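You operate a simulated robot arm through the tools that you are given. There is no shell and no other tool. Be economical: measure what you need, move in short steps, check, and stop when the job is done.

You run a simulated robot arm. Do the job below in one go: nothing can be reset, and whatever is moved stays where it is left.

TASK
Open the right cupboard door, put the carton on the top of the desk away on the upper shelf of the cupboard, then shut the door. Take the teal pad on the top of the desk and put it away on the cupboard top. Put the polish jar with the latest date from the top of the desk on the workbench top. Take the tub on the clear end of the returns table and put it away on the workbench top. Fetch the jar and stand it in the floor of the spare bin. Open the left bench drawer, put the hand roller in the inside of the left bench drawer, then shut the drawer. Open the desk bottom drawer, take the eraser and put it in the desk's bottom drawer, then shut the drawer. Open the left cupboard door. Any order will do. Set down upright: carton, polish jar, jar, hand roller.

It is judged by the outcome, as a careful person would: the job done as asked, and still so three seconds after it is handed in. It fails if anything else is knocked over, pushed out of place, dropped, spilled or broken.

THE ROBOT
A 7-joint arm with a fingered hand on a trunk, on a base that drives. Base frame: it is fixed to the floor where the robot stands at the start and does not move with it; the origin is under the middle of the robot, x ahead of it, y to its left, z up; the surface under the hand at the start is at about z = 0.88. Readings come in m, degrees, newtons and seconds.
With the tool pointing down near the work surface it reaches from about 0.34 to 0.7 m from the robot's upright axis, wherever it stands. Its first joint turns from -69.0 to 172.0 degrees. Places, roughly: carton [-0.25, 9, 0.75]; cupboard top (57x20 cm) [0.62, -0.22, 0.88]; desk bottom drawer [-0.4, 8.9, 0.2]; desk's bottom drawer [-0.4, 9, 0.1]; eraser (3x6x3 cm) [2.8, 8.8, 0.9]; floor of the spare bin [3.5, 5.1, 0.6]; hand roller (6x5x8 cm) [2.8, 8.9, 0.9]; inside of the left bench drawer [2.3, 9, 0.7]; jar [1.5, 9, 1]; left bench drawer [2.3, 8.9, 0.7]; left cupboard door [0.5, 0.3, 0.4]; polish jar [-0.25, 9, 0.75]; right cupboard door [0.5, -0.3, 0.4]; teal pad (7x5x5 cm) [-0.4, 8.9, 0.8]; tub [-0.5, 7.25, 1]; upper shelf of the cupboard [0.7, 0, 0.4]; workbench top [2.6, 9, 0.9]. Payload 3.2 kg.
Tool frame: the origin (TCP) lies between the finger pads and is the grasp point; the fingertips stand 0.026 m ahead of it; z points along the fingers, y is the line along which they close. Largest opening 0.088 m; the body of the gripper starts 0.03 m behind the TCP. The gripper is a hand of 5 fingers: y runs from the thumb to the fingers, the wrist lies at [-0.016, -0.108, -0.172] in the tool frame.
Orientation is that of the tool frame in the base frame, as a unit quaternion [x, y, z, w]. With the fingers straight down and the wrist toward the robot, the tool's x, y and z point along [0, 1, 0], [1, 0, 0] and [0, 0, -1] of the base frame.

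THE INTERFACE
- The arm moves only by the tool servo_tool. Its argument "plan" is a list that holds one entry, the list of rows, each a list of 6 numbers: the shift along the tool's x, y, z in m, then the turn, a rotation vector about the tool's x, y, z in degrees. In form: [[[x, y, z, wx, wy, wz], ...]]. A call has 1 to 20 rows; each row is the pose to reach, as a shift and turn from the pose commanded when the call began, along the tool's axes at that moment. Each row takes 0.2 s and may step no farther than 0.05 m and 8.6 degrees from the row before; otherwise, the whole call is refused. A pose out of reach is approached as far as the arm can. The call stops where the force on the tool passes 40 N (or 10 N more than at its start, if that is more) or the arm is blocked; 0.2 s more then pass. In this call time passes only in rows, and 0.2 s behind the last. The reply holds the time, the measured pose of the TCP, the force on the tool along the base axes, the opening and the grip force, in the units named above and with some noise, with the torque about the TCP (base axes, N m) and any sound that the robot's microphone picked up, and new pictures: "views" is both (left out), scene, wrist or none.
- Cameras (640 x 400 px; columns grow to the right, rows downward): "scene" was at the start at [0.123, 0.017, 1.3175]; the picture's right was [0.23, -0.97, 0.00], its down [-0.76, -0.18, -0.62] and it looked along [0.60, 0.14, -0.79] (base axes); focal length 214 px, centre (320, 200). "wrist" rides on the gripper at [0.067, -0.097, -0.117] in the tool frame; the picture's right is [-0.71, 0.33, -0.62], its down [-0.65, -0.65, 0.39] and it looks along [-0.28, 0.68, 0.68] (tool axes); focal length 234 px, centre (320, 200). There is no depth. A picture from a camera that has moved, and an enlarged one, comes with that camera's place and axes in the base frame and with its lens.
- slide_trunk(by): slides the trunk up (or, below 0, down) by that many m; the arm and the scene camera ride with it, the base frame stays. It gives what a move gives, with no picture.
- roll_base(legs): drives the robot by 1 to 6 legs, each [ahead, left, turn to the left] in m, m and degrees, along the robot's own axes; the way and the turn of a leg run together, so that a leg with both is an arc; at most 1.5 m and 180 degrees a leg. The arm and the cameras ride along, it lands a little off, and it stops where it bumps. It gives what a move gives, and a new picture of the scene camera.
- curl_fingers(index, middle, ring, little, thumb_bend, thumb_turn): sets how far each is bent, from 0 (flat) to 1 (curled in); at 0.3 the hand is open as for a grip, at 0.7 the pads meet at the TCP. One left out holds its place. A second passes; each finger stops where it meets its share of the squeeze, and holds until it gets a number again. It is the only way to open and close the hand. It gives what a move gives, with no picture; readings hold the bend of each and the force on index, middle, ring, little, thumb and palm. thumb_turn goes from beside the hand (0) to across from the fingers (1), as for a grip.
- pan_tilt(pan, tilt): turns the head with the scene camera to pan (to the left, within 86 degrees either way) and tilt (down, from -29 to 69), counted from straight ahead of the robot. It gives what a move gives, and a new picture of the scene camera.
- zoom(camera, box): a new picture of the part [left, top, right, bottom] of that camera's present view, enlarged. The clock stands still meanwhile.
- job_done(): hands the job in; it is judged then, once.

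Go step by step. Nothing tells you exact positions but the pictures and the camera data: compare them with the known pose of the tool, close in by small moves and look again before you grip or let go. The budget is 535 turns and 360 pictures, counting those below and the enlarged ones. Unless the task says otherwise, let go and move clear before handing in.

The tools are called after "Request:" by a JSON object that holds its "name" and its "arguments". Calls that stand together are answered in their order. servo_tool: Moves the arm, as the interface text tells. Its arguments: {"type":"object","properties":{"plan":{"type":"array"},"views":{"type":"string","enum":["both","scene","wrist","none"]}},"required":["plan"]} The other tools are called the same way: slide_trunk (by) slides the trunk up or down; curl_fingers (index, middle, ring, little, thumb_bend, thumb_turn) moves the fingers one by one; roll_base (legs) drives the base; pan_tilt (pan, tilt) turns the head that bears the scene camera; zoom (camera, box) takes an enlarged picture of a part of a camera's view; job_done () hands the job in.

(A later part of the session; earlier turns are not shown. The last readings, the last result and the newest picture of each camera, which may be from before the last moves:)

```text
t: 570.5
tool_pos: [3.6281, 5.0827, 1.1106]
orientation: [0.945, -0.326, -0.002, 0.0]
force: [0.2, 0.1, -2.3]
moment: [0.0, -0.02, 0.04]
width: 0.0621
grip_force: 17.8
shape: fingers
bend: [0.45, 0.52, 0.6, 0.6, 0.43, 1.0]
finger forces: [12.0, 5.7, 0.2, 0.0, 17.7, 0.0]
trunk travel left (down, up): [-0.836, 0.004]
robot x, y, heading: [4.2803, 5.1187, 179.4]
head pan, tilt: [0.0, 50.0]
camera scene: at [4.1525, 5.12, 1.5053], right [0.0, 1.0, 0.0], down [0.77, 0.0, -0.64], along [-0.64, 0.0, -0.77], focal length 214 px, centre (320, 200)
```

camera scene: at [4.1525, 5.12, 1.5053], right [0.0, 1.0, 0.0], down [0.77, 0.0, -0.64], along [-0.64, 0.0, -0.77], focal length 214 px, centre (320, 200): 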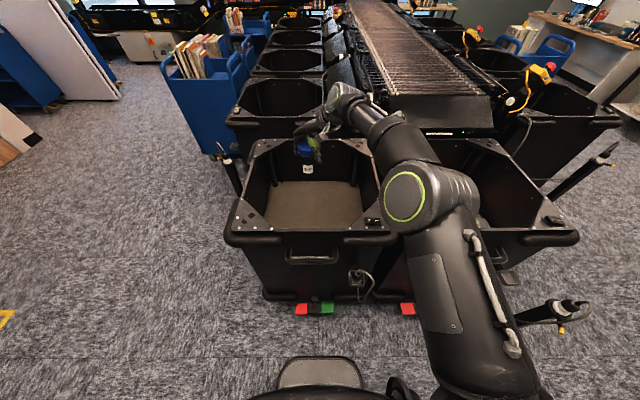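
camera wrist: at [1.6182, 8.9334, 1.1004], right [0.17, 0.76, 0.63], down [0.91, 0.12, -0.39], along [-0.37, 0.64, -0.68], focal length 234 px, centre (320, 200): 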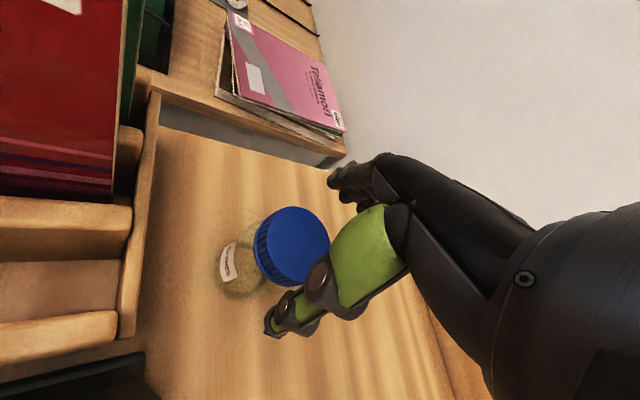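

The empty bin ahead is the spare bin (centre ≈ (3.5, 5.09), rim ≈ 0.87). I move a little closer and lower the jar with the arm (trunk stays high so the elbow clears the rim).

Request:
{"name": "roll_base", "arguments": {"legs": [[0.1, -0.005, 0]]}}

Request:
{"name": "servo_tool", "arguments": {"plan": [[[0, 0, 0.03, 0, 0, 0], [0, 0, 0.06, 0, 0, 0], [0, 0, 0.09, 0, 0, 0], [0, 0, 0.12, 0, 0, 0], [0, 0, 0.15, 0, 0, 0], [0, 0, 0.18, 0, 0, 0]]], "views": "scene"}}

```text
t: 571.6
tool_pos: [3.5298, 5.0882, 1.112]
orientation: [0.946, -0.326, -0.003, 0.0]
force: [-0.3, 0.0, -1.8]
moment: [-0.02, 0.03, 0.0]
width: 0.0621
grip_force: 18.2
shape: fingers
bend: [0.45, 0.52, 0.6, 0.6, 0.43, 1.0]
finger forces: [12.0, 5.6, 0.3, 0.1, 17.7, 0.0]
trunk travel left (down, up): [-0.836, 0.004]
robot x, y, heading: [4.1802, 5.1289, 179.8]
head pan, tilt: [0.0, 50.0]
camera scene: at [4.0538, 5.1251, 1.5053], right [0.0, 1.0, 0.0], down [0.77, 0.0, -0.64], along [-0.64, 0.0, -0.77], focal length 214 px, centre (320, 200)
```

scene: 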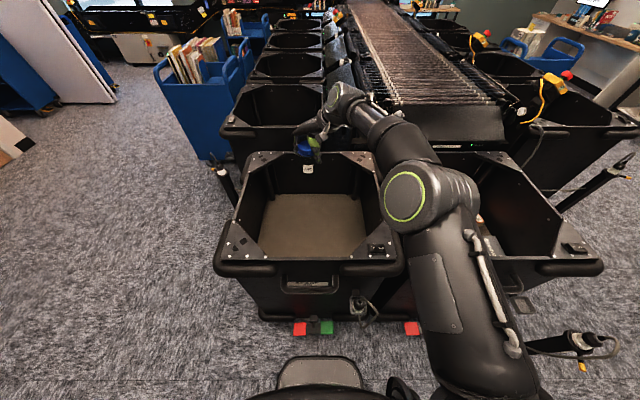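

```text
t: 573.0
tool_pos: [3.5257, 5.0875, 0.931]
orientation: [0.945, -0.326, -0.003, 0.001]
force: [-0.2, 0.0, -1.3]
moment: [0.0, 0.0, -0.02]
width: 0.0619
grip_force: 17.7
shape: fingers
bend: [0.45, 0.52, 0.6, 0.6, 0.43, 1.0]
finger forces: [11.7, 5.6, 0.3, 0.1, 17.6, 0.0]
trunk travel left (down, up): [-0.836, 0.004]
robot x, y, heading: [4.1779, 5.1225, 179.8]
head pan, tilt: [0.0, 50.0]
camera scene: at [4.0524, 5.1249, 1.5052], right [0.0, 1.0, 0.0], down [0.77, 0.0, -0.64], along [-0.64, 0.0, -0.77], focal length 214 px, centre (320, 200)
```

scene: 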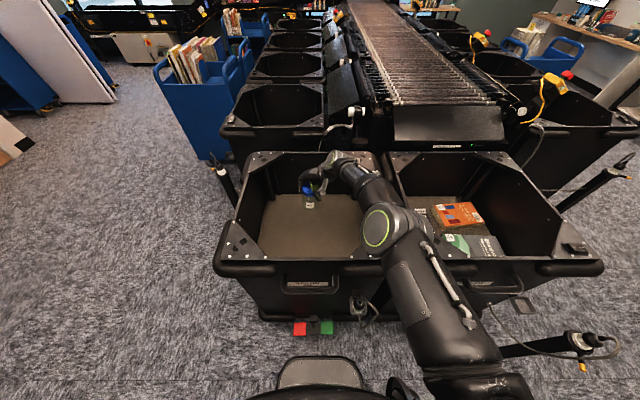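

Request:
{"name": "servo_tool", "arguments": {"plan": [[[0, 0, 0.03, 0, 0, 0], [0, 0, 0.06, 0, 0, 0], [0, 0, 0.09, 0, 0, 0], [0, 0, 0.12, 0, 0, 0]]], "views": "scene"}}

Request:
{"name": "zoom", "arguments": {"camera": "scene", "box": [220, 140, 460, 290]}}

```text
t: 574.0
tool_pos: [3.5503, 5.0941, 0.8306]
orientation: [0.946, -0.326, -0.003, 0.002]
force: [-0.6, -0.6, -1.6]
moment: [0.0, -0.01, 0.0]
width: 0.0616
grip_force: 16.7
shape: fingers
bend: [0.46, 0.52, 0.6, 0.6, 0.44, 1.0]
finger forces: [11.3, 5.8, 0.3, 0.0, 17.3, 0.1]
out of reach, approached as far as the arm can: row 2, 3, 4
trunk travel left (down, up): [-0.836, 0.004]
robot x, y, heading: [4.1775, 5.1253, 179.9]
head pan, tilt: [0.0, 50.0]
camera scene: at [4.0524, 5.1261, 1.5052], right [0.0, 1.0, 0.0], down [0.77, 0.0, -0.64], along [-0.64, 0.0, -0.77], focal length 214 px, centre (320, 200)
```

scene: 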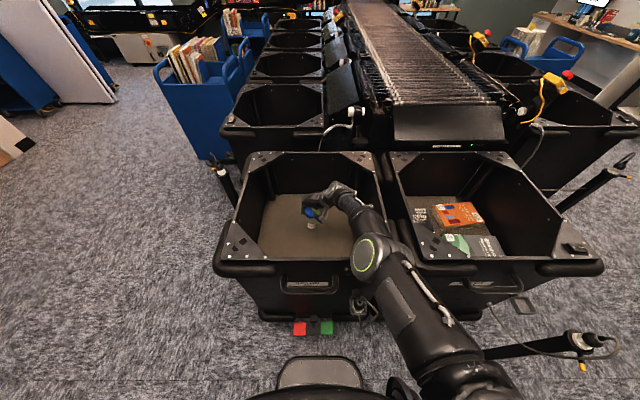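

```text
2.67 times, centred on (340, 215) of scene
camera zoom: at [4.0524, 5.1261, 1.5052], right [0.0, 1.0, 0.0], down [0.77, 0.0, -0.64], along [-0.64, 0.0, -0.77], focal length 572 px, centre (267, 160)
```

zoom: 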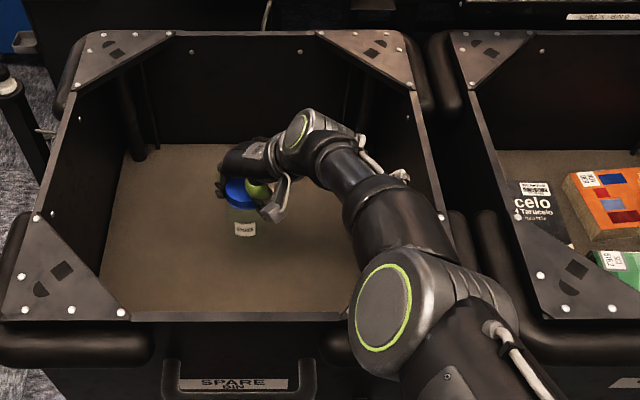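

The label reads SPARE BIN. I move the base 8 cm closer to gain reach and continue lowering.

Request:
{"name": "roll_base", "arguments": {"legs": [[0.08, 0, 0]]}}

Request:
{"name": "servo_tool", "arguments": {"plan": [[[0.01, -0.008, 0.02, 0, 0, 0], [0.02, -0.016, 0.045, 0, 0, 0], [0.03, -0.023, 0.07, 0, 0, 0], [0.03, -0.023, 0.095, 0, 0, 0]]], "views": "none"}}

Request:
{"name": "zoom", "arguments": {"camera": "scene", "box": [220, 160, 460, 310]}}

```text
t: 575.1
tool_pos: [3.4712, 5.0949, 0.8316]
orientation: [0.946, -0.325, -0.001, 0.001]
force: [0.1, 0.0, -2.7]
moment: [-0.02, 0.01, 0.03]
width: 0.0615
grip_force: 17.4
shape: fingers
bend: [0.46, 0.52, 0.6, 0.6, 0.44, 1.0]
finger forces: [11.2, 5.7, 0.3, 0.0, 17.4, 0.0]
trunk travel left (down, up): [-0.836, 0.004]
robot x, y, heading: [4.1027, 5.1226, 179.8]
head pan, tilt: [0.0, 50.0]
camera scene: at [3.9726, 5.1255, 1.5052], right [0.0, 1.0, 0.0], down [0.77, 0.0, -0.64], along [-0.64, 0.0, -0.77], focal length 214 px, centre (320, 200)
```

scene: 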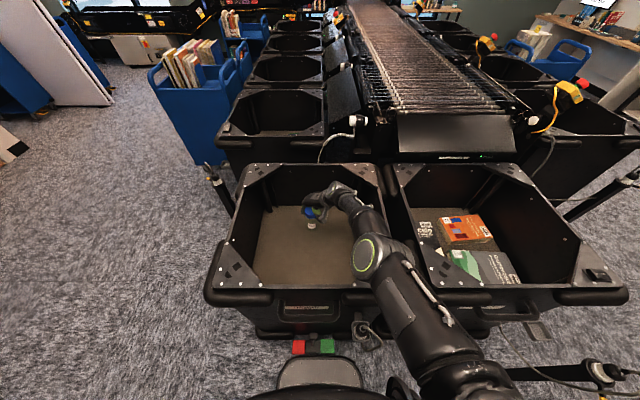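

```text
t: 576.1
tool_pos: [3.515, 5.0923, 0.7485]
orientation: [0.946, -0.325, -0.002, 0.001]
force: [0.2, -0.6, -1.0]
moment: [0.0, 0.01, -0.01]
width: 0.0613
grip_force: 17.1
shape: fingers
bend: [0.46, 0.52, 0.6, 0.6, 0.44, 1.0]
finger forces: [11.0, 5.7, 0.3, 0.0, 17.2, 0.1]
out of reach, approached as far as the arm can: row 4
trunk travel left (down, up): [-0.836, 0.004]
robot x, y, heading: [4.1003, 5.1254, 179.6]
head pan, tilt: [0.0, 50.0]
```

```text
2.67 times, centred on (340, 235) of scene
camera zoom: at [3.973, 5.1254, 1.5053], right [0.0, 1.0, 0.0], down [0.77, 0.0, -0.64], along [-0.64, 0.0, -0.77], focal length 572 px, centre (267, 107)
```

zoom: 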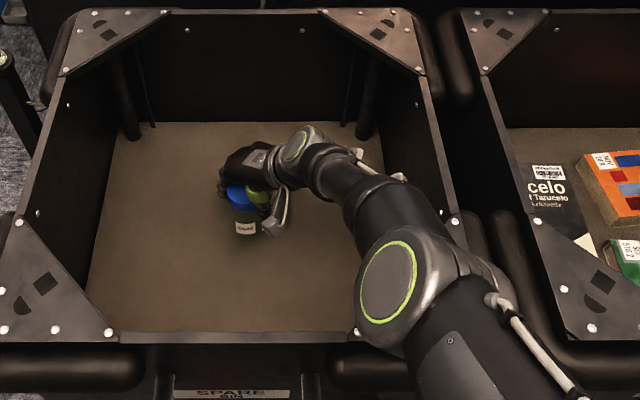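

The jar is about 5 cm above the bin floor and the elbow clears the rim by roughly 10 cm. I lower with the trunk gently.

Request:
{"name": "slide_trunk", "arguments": {"by": -0.03}}

Request:
{"name": "slide_trunk", "arguments": {"by": -0.012}}

Request:
{"name": "slide_trunk", "arguments": {"by": -0.01}}

```text
t: 576.9
tool_pos: [3.5147, 5.0925, 0.7211]
orientation: [0.945, -0.326, -0.003, 0.001]
force: [0.9, 0.5, 4.8]
moment: [0.01, 0.04, 0.0]
width: 0.0613
grip_force: 18.6
shape: fingers
bend: [0.46, 0.52, 0.6, 0.6, 0.44, 1.0]
finger forces: [11.2, 6.1, 0.6, 0.0, 18.7, 0.0]
trunk travel left (down, up): [-0.806, 0.034]
robot x, y, heading: [4.0985, 5.1228, 179.6]
head pan, tilt: [0.0, 50.0]
```

```text
t: 577.5
tool_pos: [3.5155, 5.0935, 0.7108]
orientation: [0.945, -0.327, -0.004, 0.002]
force: [0.8, -0.2, 13.8]
moment: [-0.03, 0.13, -0.01]
width: 0.0615
grip_force: 20.4
shape: fingers
bend: [0.46, 0.52, 0.6, 0.6, 0.44, 1.0]
finger forces: [12.3, 6.7, 0.6, 0.1, 20.2, 0.1]
trunk travel left (down, up): [-0.794, 0.046]
robot x, y, heading: [4.0992, 5.1251, 179.7]
head pan, tilt: [0.0, 50.0]
```

```text
t: 578.0
tool_pos: [3.5164, 5.0933, 0.7017]
orientation: [0.945, -0.327, -0.004, 0.002]
force: [3.7, -0.4, 20.8]
moment: [-0.07, 0.15, 0.0]
width: 0.0617
grip_force: 21.7
shape: fingers
bend: [0.46, 0.52, 0.6, 0.6, 0.44, 1.0]
finger forces: [13.7, 7.2, 0.6, 0.1, 21.8, 0.0]
trunk travel left (down, up): [-0.784, 0.056]
robot x, y, heading: [4.099, 5.1287, 179.7]
head pan, tilt: [0.0, 50.0]
```

Contact with a springy floor. I rise until the force is small, then release.

Request:
{"name": "slide_trunk", "arguments": {"by": 0.02}}

Request:
{"name": "curl_fingers", "arguments": {"index": 0.36, "middle": 0.36, "ring": 0.36, "little": 0.36, "thumb_bend": 0.36}}

Request:
{"name": "curl_fingers", "arguments": {"index": 0.2, "middle": 0.2, "ring": 0.2, "little": 0.2, "thumb_bend": 0.2}}

Request:
{"name": "slide_trunk", "arguments": {"by": 0.055}}

Request:
{"name": "servo_tool", "arguments": {"plan": [[[0, 0, -0.03, 0, 0, 0], [0, 0, -0.06, 0, 0, 0], [0, 0, -0.1, 0, 0, 0], [0, 0, -0.14, 0, 0, 0], [0, 0, -0.18, 0, 0, 0], [0, 0, -0.22, 0, 0, 0], [0, 0, -0.26, 0, 0, 0]]], "views": "scene"}}

Request:
{"name": "zoom", "arguments": {"camera": "scene", "box": [240, 170, 400, 270]}}

```text
t: 578.7
tool_pos: [3.516, 5.0927, 0.7183]
orientation: [0.946, -0.325, -0.002, 0.0]
force: [-0.1, -2.0, 6.6]
moment: [-0.12, 0.16, 0.02]
width: 0.0612
grip_force: 19.0
shape: fingers
bend: [0.46, 0.52, 0.59, 0.6, 0.44, 1.0]
finger forces: [12.6, 6.8, 0.6, 0.0, 18.3, 0.0]
trunk travel left (down, up): [-0.804, 0.036]
robot x, y, heading: [4.1021, 5.1285, 179.8]
head pan, tilt: [0.0, 50.0]
```

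```text
t: 579.7
tool_pos: [3.515, 5.0932, 0.7197]
orientation: [0.945, -0.326, -0.002, 0.001]
force: [0.9, 0.4, 1.1]
moment: [0.02, -0.02, -0.01]
width: 0.0755
grip_force: 0.6
shape: fingers
bend: [0.36, 0.36, 0.36, 0.36, 0.36, 0.98]
finger forces: [0.1, 0.0, 0.0, 0.1, 1.4, 0.0]
trunk travel left (down, up): [-0.804, 0.036]
robot x, y, heading: [4.1009, 5.1257, 179.7]
head pan, tilt: [0.0, 50.0]
```

```text
t: 580.7
tool_pos: [3.5155, 5.0925, 0.7186]
orientation: [0.945, -0.326, -0.003, 0.001]
force: [0.6, -0.1, -0.5]
moment: [0.02, 0.02, 0.01]
width: 0.1058
grip_force: 0.1
shape: fingers
bend: [0.2, 0.2, 0.2, 0.2, 0.21, 0.96]
finger forces: [0.1, 0.1, 0.1, 0.0, 0.0, 0.0]
trunk travel left (down, up): [-0.804, 0.036]
robot x, y, heading: [4.0991, 5.1291, 179.5]
head pan, tilt: [0.0, 50.0]
```

```text
t: 581.5
tool_pos: [3.5148, 5.0927, 0.7552]
orientation: [0.945, -0.326, -0.001, 0.0]
force: [-0.5, 0.1, -0.6]
moment: [0.03, 0.01, 0.0]
width: 0.1058
grip_force: 0.1
shape: fingers
bend: [0.2, 0.2, 0.2, 0.2, 0.21, 0.96]
finger forces: [0.0, 0.1, 0.0, 0.0, 0.0, 0.0]
out of reach, approached as far as the arm can: row 1
trunk travel left (down, up): [-0.84, 0.0]
robot x, y, heading: [4.1059, 5.1252, 179.7]
head pan, tilt: [0.0, 50.0]
```

```text
t: 583.1
tool_pos: [3.5189, 5.0934, 1.0156]
orientation: [0.945, -0.326, -0.002, 0.001]
force: [-1.0, 0.6, 0.3]
moment: [0.02, 0.03, 0.03]
width: 0.1059
grip_force: 0.0
shape: fingers
bend: [0.2, 0.2, 0.2, 0.2, 0.21, 0.96]
finger forces: [0.0, 0.1, 0.0, 0.1, 0.0, 0.0]
trunk travel left (down, up): [-0.84, 0.0]
robot x, y, heading: [4.1021, 5.1296, 179.8]
head pan, tilt: [0.0, 50.0]
camera scene: at [3.9745, 5.1254, 1.5098], right [0.0, 1.0, 0.0], down [0.77, 0.0, -0.64], along [-0.64, 0.0, -0.77], focal length 214 px, centre (320, 200)
```

scene: 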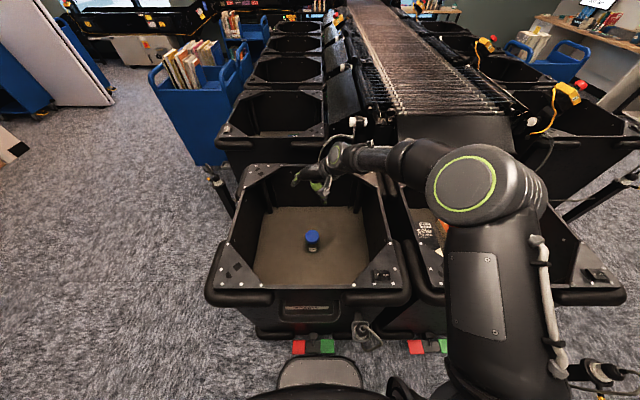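

```text
4.00 times, centred on (320, 220) of scene
camera zoom: at [3.9745, 5.1254, 1.5098], right [0.0, 1.0, 0.0], down [0.77, 0.0, -0.64], along [-0.64, 0.0, -0.77], focal length 858 px, centre (320, 120)
```

zoom: 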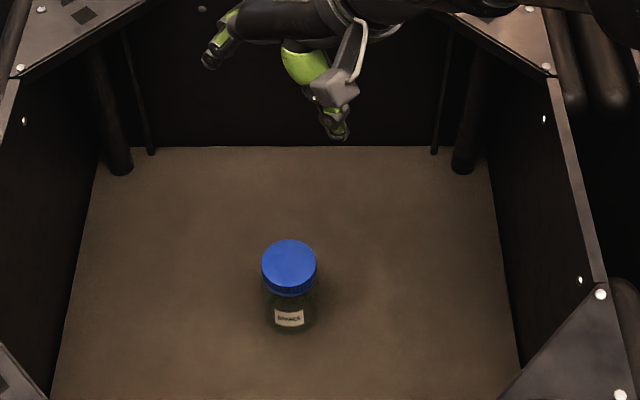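

The jar stands upright in the spare bin. I drive back round to the returns table for the tub.

Request:
{"name": "roll_base", "arguments": {"legs": [[-0.25, 0, 0], [0, 0, -90], [1.5, 0, 0], [0.5, 0, 0], [0, 0, 60], [1.25, 0.13, 0]]}}

Request:
{"name": "roll_base", "arguments": {"legs": [[0, 0, 30], [1.4, -0.25, 0], [1.3, 0, 0]]}}

```text
t: 606.9
tool_pos: [2.7413, 7.9278, 1.0139]
orientation: [0.824, -0.566, -0.002, 0.001]
force: [0.1, 0.7, -0.6]
moment: [0.02, 0.01, 0.01]
width: 0.1057
grip_force: 0.1
shape: fingers
bend: [0.2, 0.2, 0.2, 0.2, 0.21, 0.96]
finger forces: [0.1, 0.0, 0.0, 0.0, 0.0, 0.0]
trunk travel left (down, up): [-0.84, 0.0]
robot x, y, heading: [3.2599, 7.6579, 148.7]
head pan, tilt: [0.0, 50.0]
camera scene: at [3.1495, 7.7213, 1.5097], right [0.52, 0.86, 0.0], down [0.66, -0.39, -0.64], along [-0.55, 0.33, -0.77], focal length 214 px, centre (320, 200)
```

scene: 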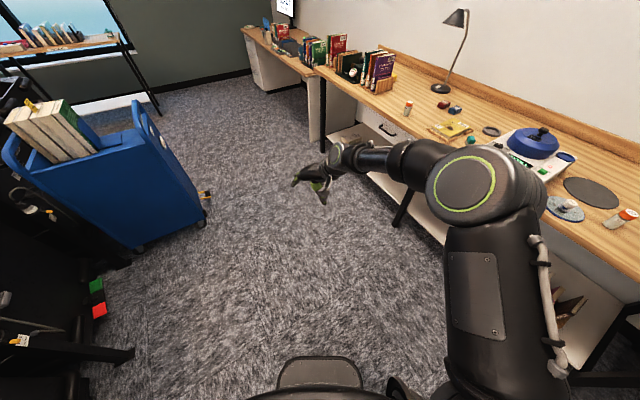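

```text
t: 621.6
tool_pos: [-0.0268, 7.974, 1.0148]
orientation: [0.941, -0.339, -0.002, 0.001]
force: [0.5, 0.0, 0.1]
moment: [0.02, 0.02, -0.01]
width: 0.1058
grip_force: 0.1
shape: fingers
bend: [0.2, 0.2, 0.2, 0.2, 0.21, 0.96]
finger forces: [0.0, 0.0, 0.0, 0.0, 0.0, 0.1]
trunk travel left (down, up): [-0.84, 0.0]
robot x, y, heading: [0.558, 7.9845, 178.2]
head pan, tilt: [0.0, 50.0]
camera scene: at [0.4323, 7.9915, 1.5097], right [0.03, 1.0, 0.0], down [0.77, -0.02, -0.64], along [-0.64, 0.02, -0.77], focal length 214 px, centre (320, 200)
```

scene: 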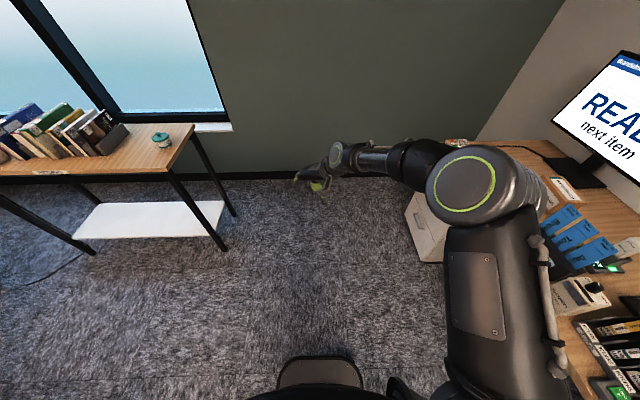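

The tub (teal lid) is near (-0.43, 7.29) on the table's end. I raise the hand a little and move beside the table.

Request:
{"name": "servo_tool", "arguments": {"plan": [[[0, 0, -0.04, 0, 0, 0], [0, 0, -0.08, 0, 0, 0], [0, 0, -0.12, 0, 0, 0]]], "views": "none"}}

Request:
{"name": "roll_base", "arguments": {"legs": [[0, 0.68, 1.8], [0.3, 0, 0]]}}

Request:
{"name": "servo_tool", "arguments": {"plan": [[[0, 0, 0, 0, 0, 0]]], "views": "wrist"}}

```text
t: 622.4
tool_pos: [-0.0237, 7.9704, 1.1331]
orientation: [0.941, -0.34, -0.002, 0.001]
force: [0.0, 0.8, 0.2]
moment: [-0.06, 0.02, -0.02]
width: 0.1059
grip_force: 0.1
shape: fingers
bend: [0.2, 0.2, 0.2, 0.2, 0.21, 0.96]
finger forces: [0.0, 0.1, 0.0, 0.1, 0.0, 0.0]
trunk travel left (down, up): [-0.84, 0.0]
robot x, y, heading: [0.5584, 7.9833, 178.0]
head pan, tilt: [0.0, 50.0]
```

```text
t: 627.8
tool_pos: [-0.3365, 7.2805, 1.1329]
orientation: [0.946, -0.325, -0.002, 0.001]
force: [0.3, 0.9, 0.0]
moment: [0.0, 0.0, -0.01]
width: 0.1057
grip_force: 0.1
shape: fingers
bend: [0.2, 0.2, 0.2, 0.2, 0.21, 0.96]
finger forces: [0.0, 0.0, 0.0, 0.0, 0.0, 0.0]
trunk travel left (down, up): [-0.84, 0.0]
robot x, y, heading: [0.2448, 7.3188, 180.0]
head pan, tilt: [0.0, 50.0]
camera scene: at [0.1191, 7.3158, 1.5098], right [0.0, 1.0, 0.0], down [0.77, 0.0, -0.64], along [-0.64, 0.0, -0.77], focal length 214 px, centre (320, 200)
```

scene: 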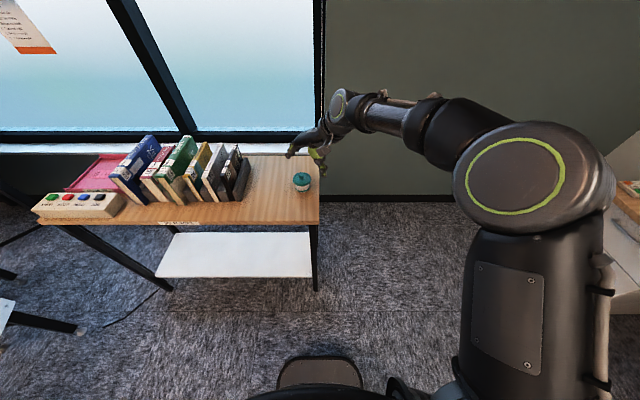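

```text
t: 628.2
tool_pos: [-0.3366, 7.2822, 1.1332]
orientation: [0.946, -0.324, -0.001, 0.001]
force: [1.1, 0.7, 0.4]
moment: [-0.01, 0.02, -0.02]
width: 0.106
grip_force: 0.0
shape: fingers
bend: [0.2, 0.2, 0.2, 0.2, 0.21, 0.96]
finger forces: [0.0, 0.0, 0.0, 0.1, 0.1, 0.0]
trunk travel left (down, up): [-0.84, 0.0]
robot x, y, heading: [0.2479, 7.3123, 180.1]
head pan, tilt: [0.0, 50.0]
camera wrist: at [-0.2225, 7.3174, 1.2486], right [-0.76, 0.17, 0.63], down [-0.11, 0.91, -0.39], along [-0.64, -0.37, -0.67], focal length 234 px, centre (320, 200)
```

wrist: 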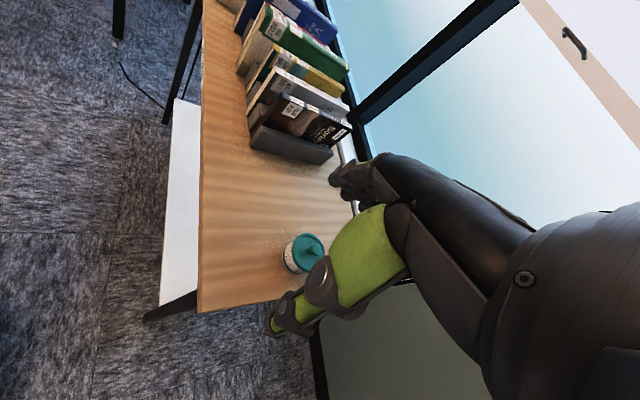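

The tub's lid is at about (-0.462, 7.248), top z ≈ 0.94. I move over it and descend.

Request:
{"name": "roll_base", "arguments": {"legs": [[0.08, 0.034, 0]]}}

Request:
{"name": "servo_tool", "arguments": {"plan": [[[-0.018, 0.014, 0, 0, 0, 0], [-0.036, 0.028, 0, 0, 0, 0], [-0.036, 0.028, 0.04, 0, 0, 0], [-0.036, 0.028, 0.08, 0, 0, 0], [-0.036, 0.028, 0.12, 0, 0, 0]]], "views": "wrist"}}

```text
t: 629.3
tool_pos: [-0.4161, 7.2466, 1.1331]
orientation: [0.946, -0.325, -0.002, 0.001]
force: [-0.2, 0.6, 0.0]
moment: [-0.05, 0.01, -0.02]
width: 0.1059
grip_force: 0.0
shape: fingers
bend: [0.2, 0.2, 0.2, 0.2, 0.21, 0.96]
finger forces: [0.0, 0.1, 0.0, 0.0, 0.1, 0.0]
trunk travel left (down, up): [-0.84, 0.0]
robot x, y, heading: [0.1688, 7.2782, 180.2]
head pan, tilt: [0.0, 50.0]
camera scene: at [0.0404, 7.2814, 1.5098], right [0.0, 1.0, 0.0], down [0.77, 0.0, -0.64], along [-0.64, 0.0, -0.77], focal length 214 px, centre (320, 200)
```

scene: 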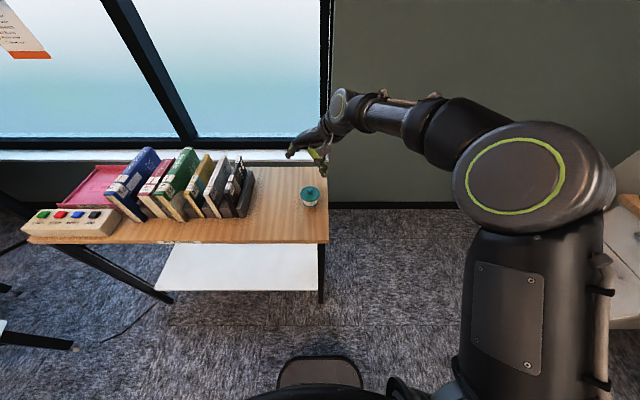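

```text
t: 630.5
tool_pos: [-0.4654, 7.2473, 1.0126]
orientation: [0.946, -0.325, -0.002, 0.001]
force: [-0.7, -0.5, 1.1]
moment: [-0.01, -0.02, 0.0]
width: 0.1061
grip_force: 0.1
shape: fingers
bend: [0.2, 0.2, 0.2, 0.2, 0.21, 0.96]
finger forces: [0.0, 0.0, 0.0, 0.0, 0.0, 0.0]
trunk travel left (down, up): [-0.84, 0.0]
robot x, y, heading: [0.1685, 7.2795, 180.0]
head pan, tilt: [0.0, 50.0]
camera wrist: at [-0.3522, 7.2842, 1.1282], right [-0.76, 0.17, 0.63], down [-0.11, 0.91, -0.39], along [-0.64, -0.37, -0.68], focal length 234 px, centre (320, 200)
```

wrist: 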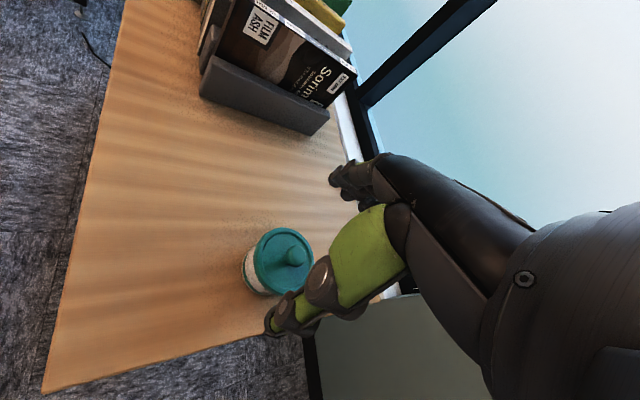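

Request:
{"name": "servo_tool", "arguments": {"plan": [[[-0.006, 0.005, 0.02, 0, 0, 0], [-0.006, 0.005, 0.045, 0, 0, 0], [-0.006, 0.005, 0.07, 0, 0, 0], [-0.006, 0.005, 0.088, 0, 0, 0]]], "views": "none"}}

Request:
{"name": "curl_fingers", "arguments": {"index": 0.6, "middle": 0.6, "ring": 0.6, "little": 0.6, "thumb_bend": 0.55}}

Request:
{"name": "zoom", "arguments": {"camera": "wrist", "box": [200, 180, 400, 305]}}

```text
t: 631.5
tool_pos: [-0.4724, 7.2474, 0.9245]
orientation: [0.946, -0.325, -0.002, 0.001]
force: [0.1, 0.0, 0.3]
moment: [0.04, -0.02, 0.0]
width: 0.1058
grip_force: 0.2
shape: fingers
bend: [0.2, 0.2, 0.2, 0.2, 0.21, 0.96]
finger forces: [0.0, 0.1, 0.0, 0.0, 0.0, 0.1]
trunk travel left (down, up): [-0.84, 0.0]
robot x, y, heading: [0.1628, 7.2769, 180.0]
head pan, tilt: [0.0, 50.0]
```

```text
t: 632.5
tool_pos: [-0.4705, 7.2452, 0.9271]
orientation: [0.946, -0.325, -0.003, 0.001]
force: [-2.0, -3.0, 6.6]
moment: [-0.02, 0.1, 0.07]
width: 0.0557
grip_force: 16.0
shape: fingers
bend: [0.55, 0.48, 0.51, 0.6, 0.43, 0.98]
finger forces: [3.7, 6.6, 7.4, 0.0, 14.0, 0.1]
trunk travel left (down, up): [-0.84, 0.0]
robot x, y, heading: [0.1675, 7.2796, 180.1]
head pan, tilt: [0.0, 50.0]
```

```text
3.20 times, centred on (300, 242) of wrist
camera zoom: at [-0.3572, 7.2825, 1.0422], right [-0.76, 0.17, 0.63], down [-0.11, 0.91, -0.39], along [-0.64, -0.37, -0.67], focal length 749 px, centre (384, 64)
```

zoom: 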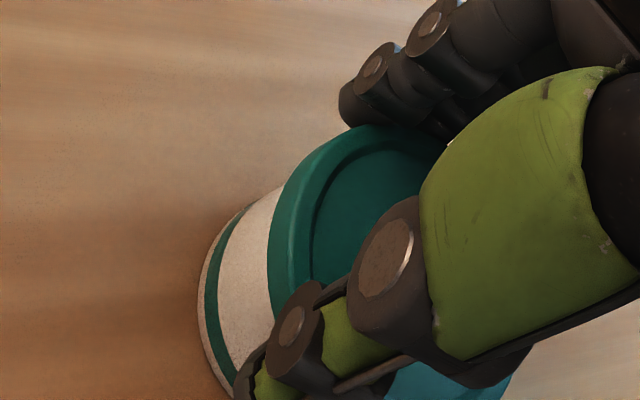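

The tub is well gripped. I lift it and carry it to the free spot on the workbench left of the polish jar.

Request:
{"name": "servo_tool", "arguments": {"plan": [[[0, 0, -0.03, 0, 0, 0], [0, 0, -0.07, 0, 0, 0], [0, 0, -0.11, 0, 0, 0], [0, 0, -0.14, 0, 0, 0]]], "views": "none"}}

Request:
{"name": "roll_base", "arguments": {"legs": [[-0.35, 0, 0], [0, 0, -90], [0.5, 0, 0], [0, -1.45, 0], [0, -0.3, 0], [0.3, 0, 0]]}}

```text
t: 633.5
tool_pos: [-0.4689, 7.244, 1.0647]
orientation: [0.946, -0.325, -0.002, 0.0]
force: [-0.2, 0.1, 0.0]
moment: [0.01, -0.02, 0.01]
width: 0.0558
grip_force: 14.5
shape: fingers
bend: [0.56, 0.49, 0.51, 0.6, 0.43, 0.98]
finger forces: [2.8, 5.6, 6.5, 0.1, 14.3, 0.1]
trunk travel left (down, up): [-0.84, 0.0]
robot x, y, heading: [0.1659, 7.2842, 179.9]
head pan, tilt: [0.0, 50.0]
heard: snap
```

```text
t: 646.3
tool_pos: [1.4471, 8.3874, 1.0632]
orientation: [-0.35, 0.937, 0.0, 0.0]
force: [0.8, 0.6, -0.2]
moment: [-0.01, 0.03, 0.01]
width: 0.0555
grip_force: 14.3
shape: fingers
bend: [0.57, 0.5, 0.52, 0.6, 0.43, 0.98]
finger forces: [2.7, 5.4, 6.3, 0.1, 13.9, 0.1]
trunk travel left (down, up): [-0.84, 0.0]
robot x, y, heading: [1.3575, 7.7532, 78.4]
head pan, tilt: [0.0, 50.0]
stopped in leg 4: the robot was blocked; the commanded pose is now the measured one
camera scene: at [1.3839, 7.8798, 1.5096], right [0.98, -0.2, 0.0], down [-0.15, -0.75, -0.64], along [0.13, 0.63, -0.77], focal length 214 px, centre (320, 200)
```

scene: 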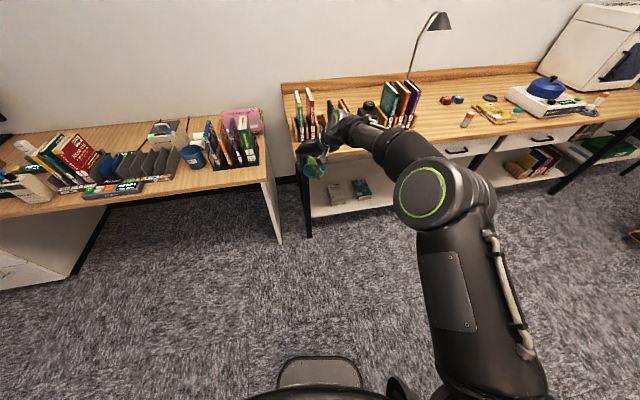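

Request:
{"name": "zoom", "arguments": {"camera": "scene", "box": [280, 120, 360, 170]}}

Request:
{"name": "pan_tilt", "arguments": {"pan": -86, "tilt": 45}}

```text
8.00 times, centred on (320, 145) of scene
camera zoom: at [1.3839, 7.8798, 1.5096], right [0.98, -0.2, 0.0], down [-0.15, -0.75, -0.64], along [0.13, 0.63, -0.77], focal length 1716 px, centre (320, 640)
```

zoom: 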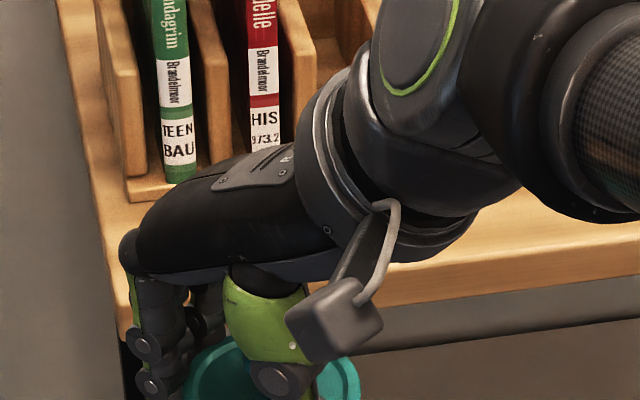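

```text
t: 647.9
tool_pos: [1.4461, 8.3871, 1.0636]
orientation: [-0.35, 0.937, 0.001, 0.001]
force: [0.1, -0.1, -0.8]
moment: [0.0, 0.01, -0.01]
width: 0.0554
grip_force: 14.0
shape: fingers
bend: [0.57, 0.5, 0.52, 0.6, 0.43, 0.98]
finger forces: [2.7, 5.4, 6.3, 0.1, 13.9, 0.1]
trunk travel left (down, up): [-0.84, 0.0]
robot x, y, heading: [1.3568, 7.7553, 78.7]
head pan, tilt: [-85.9, 45.0]
camera scene: at [1.4478, 7.7934, 1.5166], right [-0.13, -0.99, 0.0], down [-0.7, 0.09, -0.71], along [0.7, -0.09, -0.71], focal length 214 px, centre (320, 200)
```

scene: 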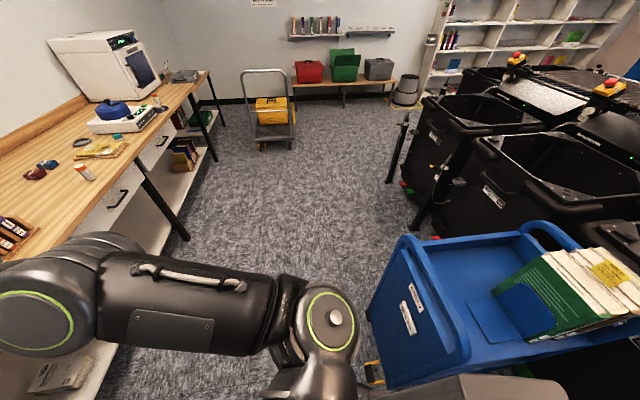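

Request:
{"name": "servo_tool", "arguments": {"plan": [[[0, 0, 0, 0, 0, 0]]], "views": "wrist"}}

```text
t: 648.3
tool_pos: [1.4466, 8.3866, 1.0647]
orientation: [-0.35, 0.937, 0.001, 0.001]
force: [-0.2, -0.8, 0.0]
moment: [0.0, 0.0, 0.03]
width: 0.0551
grip_force: 14.1
shape: fingers
bend: [0.57, 0.5, 0.52, 0.6, 0.43, 0.98]
finger forces: [2.7, 5.4, 6.4, 0.0, 13.9, 0.1]
trunk travel left (down, up): [-0.84, 0.0]
robot x, y, heading: [1.3587, 7.7574, 78.6]
head pan, tilt: [-85.9, 45.0]
camera wrist: at [1.4605, 8.27, 1.1806], right [0.32, 0.71, 0.63], down [0.92, -0.07, -0.39], along [-0.23, 0.7, -0.68], focal length 234 px, centre (320, 200)
```

wrist: 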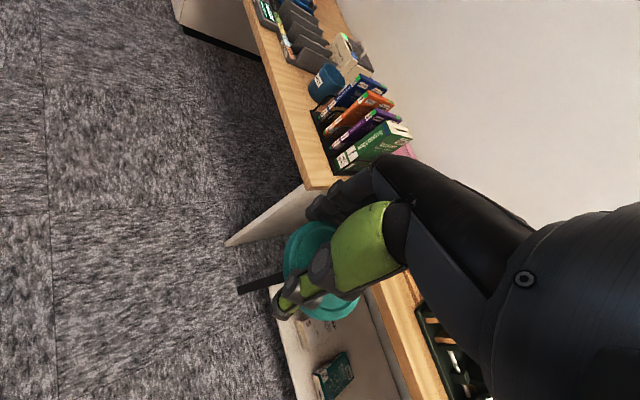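

Only the lid came off in my hand (that was the snap); the tub is still on the table. I go back to put the lid on again and then grip the body.

Request:
{"name": "roll_base", "arguments": {"legs": [[0.05, 0.1, 11.4], [0, 0.75, 0], [-0.5, 0, 0], [0, 0, 90], [0.3, 0, 0]]}}

Request:
{"name": "pan_tilt", "arguments": {"pan": 0, "tilt": 50}}

Request:
{"name": "zoom", "arguments": {"camera": "scene", "box": [260, 120, 360, 183]}}

```text
t: 661.2
tool_pos: [-0.4291, 7.2476, 1.0643]
orientation: [0.949, -0.314, -0.002, 0.0]
force: [0.3, 1.0, 0.6]
moment: [0.01, -0.04, -0.01]
width: 0.0551
grip_force: 13.7
shape: fingers
bend: [0.57, 0.5, 0.52, 0.6, 0.43, 0.98]
finger forces: [2.4, 5.0, 6.2, 0.0, 13.0, 0.1]
trunk travel left (down, up): [-0.84, 0.0]
robot x, y, heading: [0.2064, 7.2953, -178.7]
head pan, tilt: [-85.9, 45.0]
camera scene: at [0.1503, 7.3757, 1.5167], right [1.0, 0.09, 0.0], down [0.06, -0.7, -0.71], along [-0.06, 0.7, -0.71], focal length 214 px, centre (320, 200)
```

scene: 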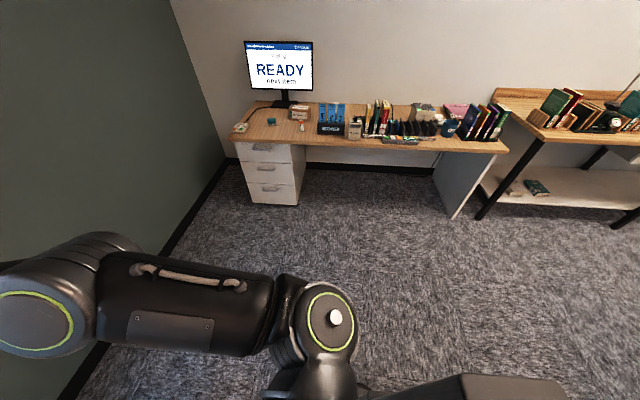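

```text
t: 662.9
tool_pos: [-0.4296, 7.2463, 1.0642]
orientation: [0.949, -0.315, -0.002, 0.001]
force: [0.0, -0.4, 0.2]
moment: [0.02, 0.03, -0.01]
width: 0.055
grip_force: 13.4
shape: fingers
bend: [0.57, 0.5, 0.52, 0.6, 0.43, 0.98]
finger forces: [2.4, 5.1, 6.0, 0.0, 12.9, 0.0]
trunk travel left (down, up): [-0.84, 0.0]
robot x, y, heading: [0.2049, 7.2929, -179.3]
head pan, tilt: [0.0, 50.0]
camera scene: at [0.0799, 7.2934, 1.5097], right [-0.02, 1.0, 0.0], down [0.77, 0.01, -0.64], along [-0.64, -0.01, -0.77], focal length 214 px, centre (320, 200)
```

scene: 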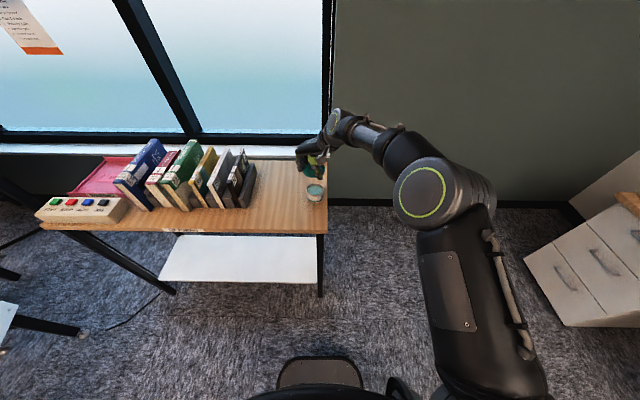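

```text
6.35 times, centred on (310, 152) of scene
camera zoom: at [0.0799, 7.2934, 1.5097], right [-0.02, 1.0, 0.0], down [0.77, 0.01, -0.64], along [-0.64, -0.01, -0.77], focal length 1362 px, centre (384, 508)
```

zoom: 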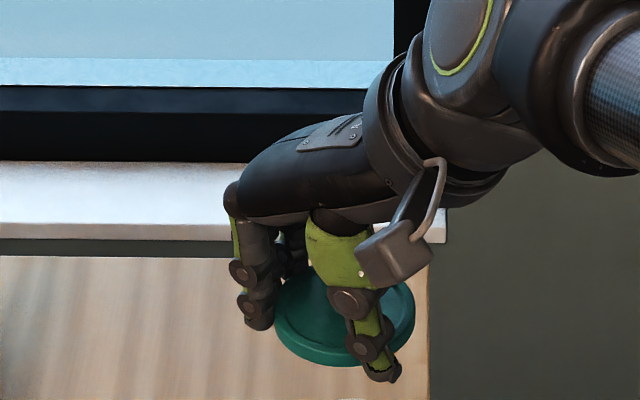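

Request:
{"name": "zoom", "arguments": {"camera": "scene", "box": [285, 165, 345, 202]}}

```text
10.67 times, centred on (315, 184) of scene
camera zoom: at [0.0799, 7.2934, 1.5097], right [-0.02, 1.0, 0.0], down [0.77, 0.01, -0.64], along [-0.64, -0.01, -0.77], focal length 2288 px, centre (373, 376)
```

zoom: 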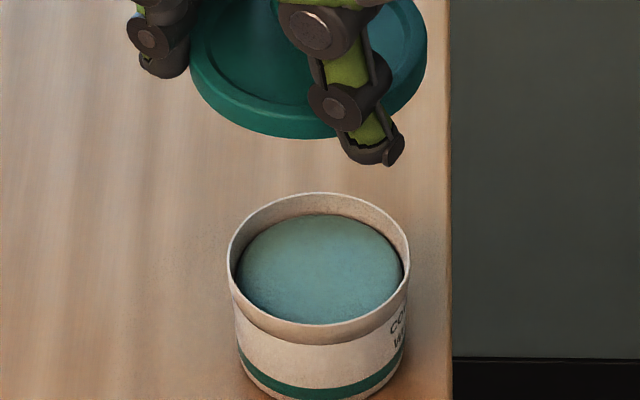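

The tub (still full, nothing spilled) stands about 2 cm from where I first gripped it, at about (-0.449, 7.265) in hand terms. I lower the lid onto it and press.

Request:
{"name": "servo_tool", "arguments": {"plan": [[[-0.0266, -0.0038, 0.02, 0, 0, 0], [-0.0266, -0.0038, 0.06, 0, 0, 0], [-0.0266, -0.0038, 0.1, 0, 0, 0]]], "views": "none"}}

Request:
{"name": "zoom", "arguments": {"camera": "scene", "box": [285, 165, 345, 202]}}

```text
t: 663.6
tool_pos: [-0.4505, 7.264, 0.9634]
orientation: [0.949, -0.315, -0.002, 0.0]
force: [0.1, -0.4, -1.0]
moment: [0.0, 0.0, -0.02]
width: 0.055
grip_force: 12.2
shape: fingers
bend: [0.57, 0.5, 0.52, 0.6, 0.43, 0.98]
finger forces: [2.5, 5.0, 5.9, 0.1, 12.9, 0.1]
trunk travel left (down, up): [-0.84, 0.0]
robot x, y, heading: [0.2085, 7.2975, -179.1]
head pan, tilt: [0.0, 50.0]
```

```text
10.67 times, centred on (315, 184) of scene
camera zoom: at [0.0787, 7.2932, 1.5097], right [-0.02, 1.0, 0.0], down [0.77, 0.01, -0.64], along [-0.64, -0.01, -0.77], focal length 2288 px, centre (373, 376)
```

zoom: 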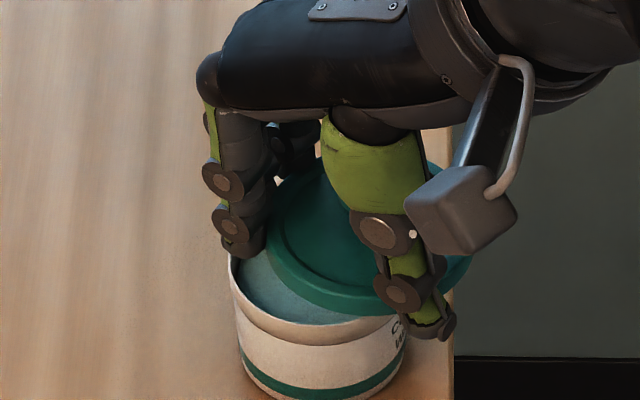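

The lid is still offset by about 2.5 cm; I correct and check again before pressing.

Request:
{"name": "servo_tool", "arguments": {"plan": [[[-0.0084, 0.0288, 0, 0, 0, 0], [-0.0084, 0.0288, 0.01, 0, 0, 0]]], "views": "none"}}

Request:
{"name": "zoom", "arguments": {"camera": "scene", "box": [285, 165, 345, 202]}}

Request:
{"name": "zoom", "arguments": {"camera": "wrist", "box": [200, 180, 400, 305]}}

```text
t: 664.2
tool_pos: [-0.4534, 7.2494, 0.96]
orientation: [0.949, -0.314, -0.002, 0.0]
force: [0.8, 0.1, 0.3]
moment: [0.0, 0.03, 0.02]
width: 0.0548
grip_force: 13.2
shape: fingers
bend: [0.57, 0.5, 0.52, 0.6, 0.43, 0.98]
finger forces: [2.2, 5.1, 6.0, 0.0, 12.7, 0.0]
out of reach, approached as far as the arm can: row 1, 2
trunk travel left (down, up): [-0.84, 0.0]
robot x, y, heading: [0.207, 7.2936, -179.0]
head pan, tilt: [0.0, 50.0]
```

```text
10.67 times, centred on (315, 184) of scene
camera zoom: at [0.0802, 7.2944, 1.5098], right [-0.02, 1.0, 0.0], down [0.77, 0.01, -0.64], along [-0.64, -0.01, -0.77], focal length 2288 px, centre (373, 376)
```

zoom: 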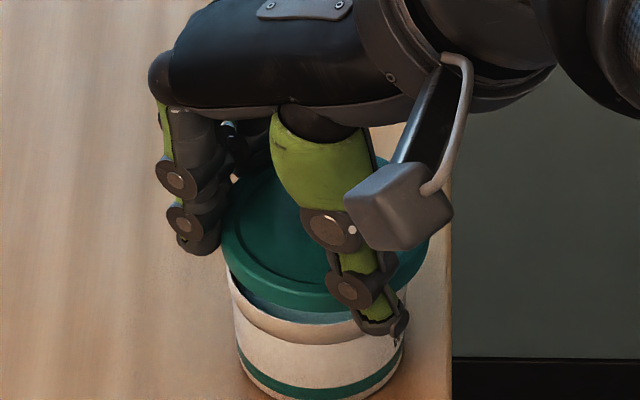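

```text
3.20 times, centred on (300, 242) of wrist
camera zoom: at [-0.3408, 7.2881, 1.0762], right [-0.76, 0.16, 0.63], down [-0.13, 0.91, -0.39], along [-0.63, -0.38, -0.68], focal length 749 px, centre (384, 64)
```

zoom: 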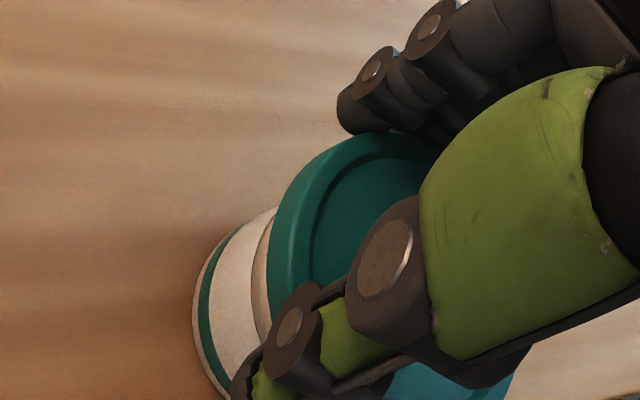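

All cues agree the tub is where I first gripped it, so I return to that exact hand position (-0.4705, 7.245) and press the lid on.

Request:
{"name": "roll_base", "arguments": {"legs": [[0.03, 0.0, -1]]}}

Request:
{"name": "servo_tool", "arguments": {"plan": [[[0, 0, 0, 0, 0, 0]]], "views": "none"}}

```text
t: 665.1
tool_pos: [-0.4816, 7.2603, 0.9618]
orientation: [0.946, -0.324, -0.003, 0.001]
force: [0.1, 0.3, 0.2]
moment: [-0.05, 0.01, 0.0]
width: 0.0547
grip_force: 13.3
shape: fingers
bend: [0.57, 0.5, 0.52, 0.6, 0.43, 0.98]
finger forces: [2.2, 4.9, 6.0, 0.0, 12.7, 0.1]
trunk travel left (down, up): [-0.84, 0.0]
robot x, y, heading: [0.178, 7.295, 180.1]
head pan, tilt: [0.0, 50.0]
camera scene: at [0.0536, 7.295, 1.5101], right [0.0, 1.0, 0.0], down [0.76, 0.0, -0.64], along [-0.64, 0.0, -0.76], focal length 214 px, centre (320, 200)
```

scene: 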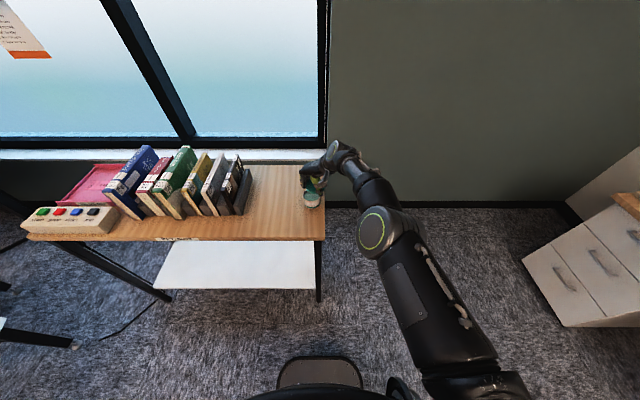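

```text
t: 665.5
tool_pos: [-0.4828, 7.2599, 0.9613]
orientation: [0.946, -0.323, -0.002, 0.001]
force: [0.5, 0.2, 0.0]
moment: [0.03, 0.01, 0.04]
width: 0.0547
grip_force: 12.7
shape: fingers
bend: [0.57, 0.5, 0.52, 0.6, 0.43, 0.98]
finger forces: [2.2, 5.0, 6.1, 0.0, 12.7, 0.0]
trunk travel left (down, up): [-0.84, 0.0]
robot x, y, heading: [0.1791, 7.297, 180.1]
head pan, tilt: [0.0, 50.0]
```

Request:
{"name": "servo_tool", "arguments": {"plan": [[[0.0186, 0.0044, 0, 0, 0, 0], [0.0186, 0.0044, 0.015, 0, 0, 0]]], "views": "none"}}

Request:
{"name": "zoom", "arguments": {"camera": "scene", "box": [285, 170, 345, 207]}}

```text
t: 666.1
tool_pos: [-0.4736, 7.2451, 0.9446]
orientation: [0.946, -0.324, -0.002, 0.0]
force: [0.4, 0.2, -0.2]
moment: [0.0, 0.01, 0.01]
width: 0.0544
grip_force: 12.8
shape: fingers
bend: [0.57, 0.5, 0.52, 0.6, 0.43, 0.98]
finger forces: [2.2, 4.9, 5.9, 0.0, 12.5, 0.0]
trunk travel left (down, up): [-0.84, 0.0]
robot x, y, heading: [0.1755, 7.2972, 180.1]
head pan, tilt: [0.0, 50.0]
```

```text
10.67 times, centred on (315, 188) of scene
camera zoom: at [0.0496, 7.2954, 1.5097], right [0.0, 1.0, 0.0], down [0.77, 0.0, -0.64], along [-0.64, 0.0, -0.77], focal length 2288 px, centre (373, 323)
```

zoom: 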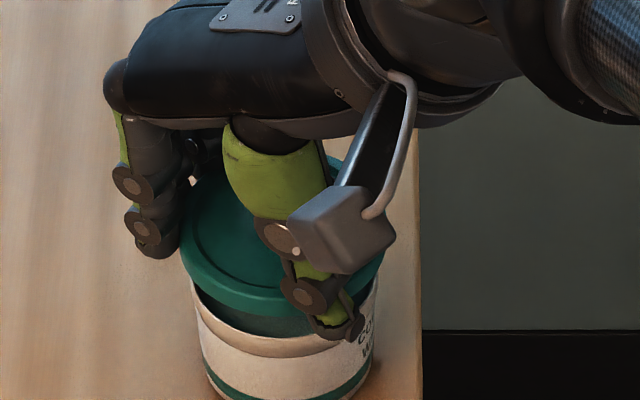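

The lid is aligned sideways and within several mm in depth. I shift 5 mm and press down gently.

Request:
{"name": "servo_tool", "arguments": {"plan": [[[0.004, -0.003, 0.005, 0, 0, 0], [0.004, -0.003, 0.012, 0, 0, 0], [0.004, -0.003, 0.018, 0, 0, 0], [0.004, -0.003, 0.024, 0, 0, 0], [0.004, -0.003, 0.03, 0, 0, 0]]], "views": "none"}}

Request:
{"name": "zoom", "arguments": {"camera": "scene", "box": [285, 170, 345, 207]}}

```text
t: 667.3
tool_pos: [-0.4664, 7.2457, 0.9241]
orientation: [0.946, -0.325, -0.009, 0.005]
force: [-2.4, -0.5, 28.9]
moment: [0.29, 0.62, 0.1]
width: 0.0542
grip_force: 19.9
shape: fingers
bend: [0.58, 0.51, 0.53, 0.58, 0.43, 0.98]
finger forces: [2.4, 3.7, 6.3, 11.0, 15.9, 0.0]
trunk travel left (down, up): [-0.84, 0.0]
robot x, y, heading: [0.1755, 7.2929, 179.9]
head pan, tilt: [0.0, 50.0]
```

```text
10.67 times, centred on (315, 188) of scene
camera zoom: at [0.0582, 7.2955, 1.5109], right [0.0, 1.0, 0.0], down [0.76, 0.0, -0.65], along [-0.65, 0.0, -0.76], focal length 2288 px, centre (373, 323)
```

zoom: 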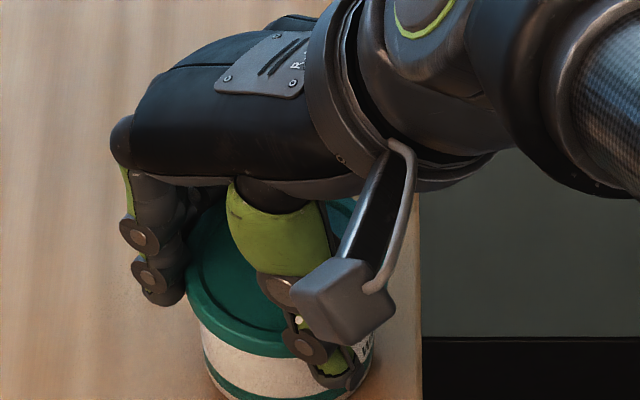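

The lid sits on the tub; I press a bit more to snap it.

Request:
{"name": "servo_tool", "arguments": {"plan": [[[0, 0, 0.006, 0, 0, 0], [0, 0, 0.012, 0, 0, 0], [0, 0, 0.018, 0, 0, 0]]], "views": "none"}}

```text
t: 667.8
tool_pos: [-0.4706, 7.2444, 0.9195]
orientation: [0.945, -0.326, -0.011, 0.008]
force: [9.1, -0.5, 23.7]
moment: [0.56, -0.47, -0.15]
width: 0.0539
grip_force: 20.1
shape: fingers
bend: [0.59, 0.54, 0.55, 0.58, 0.42, 0.95]
finger forces: [2.7, 2.8, 5.8, 2.7, 26.1, 0.0]
trunk travel left (down, up): [-0.84, 0.0]
robot x, y, heading: [0.1728, 7.2957, 180.1]
head pan, tilt: [0.0, 50.0]
stopped in row 2: the force on the tool passed its limit at 43 N (the readings are from after the stop); the commanded pose is now the measured one
```

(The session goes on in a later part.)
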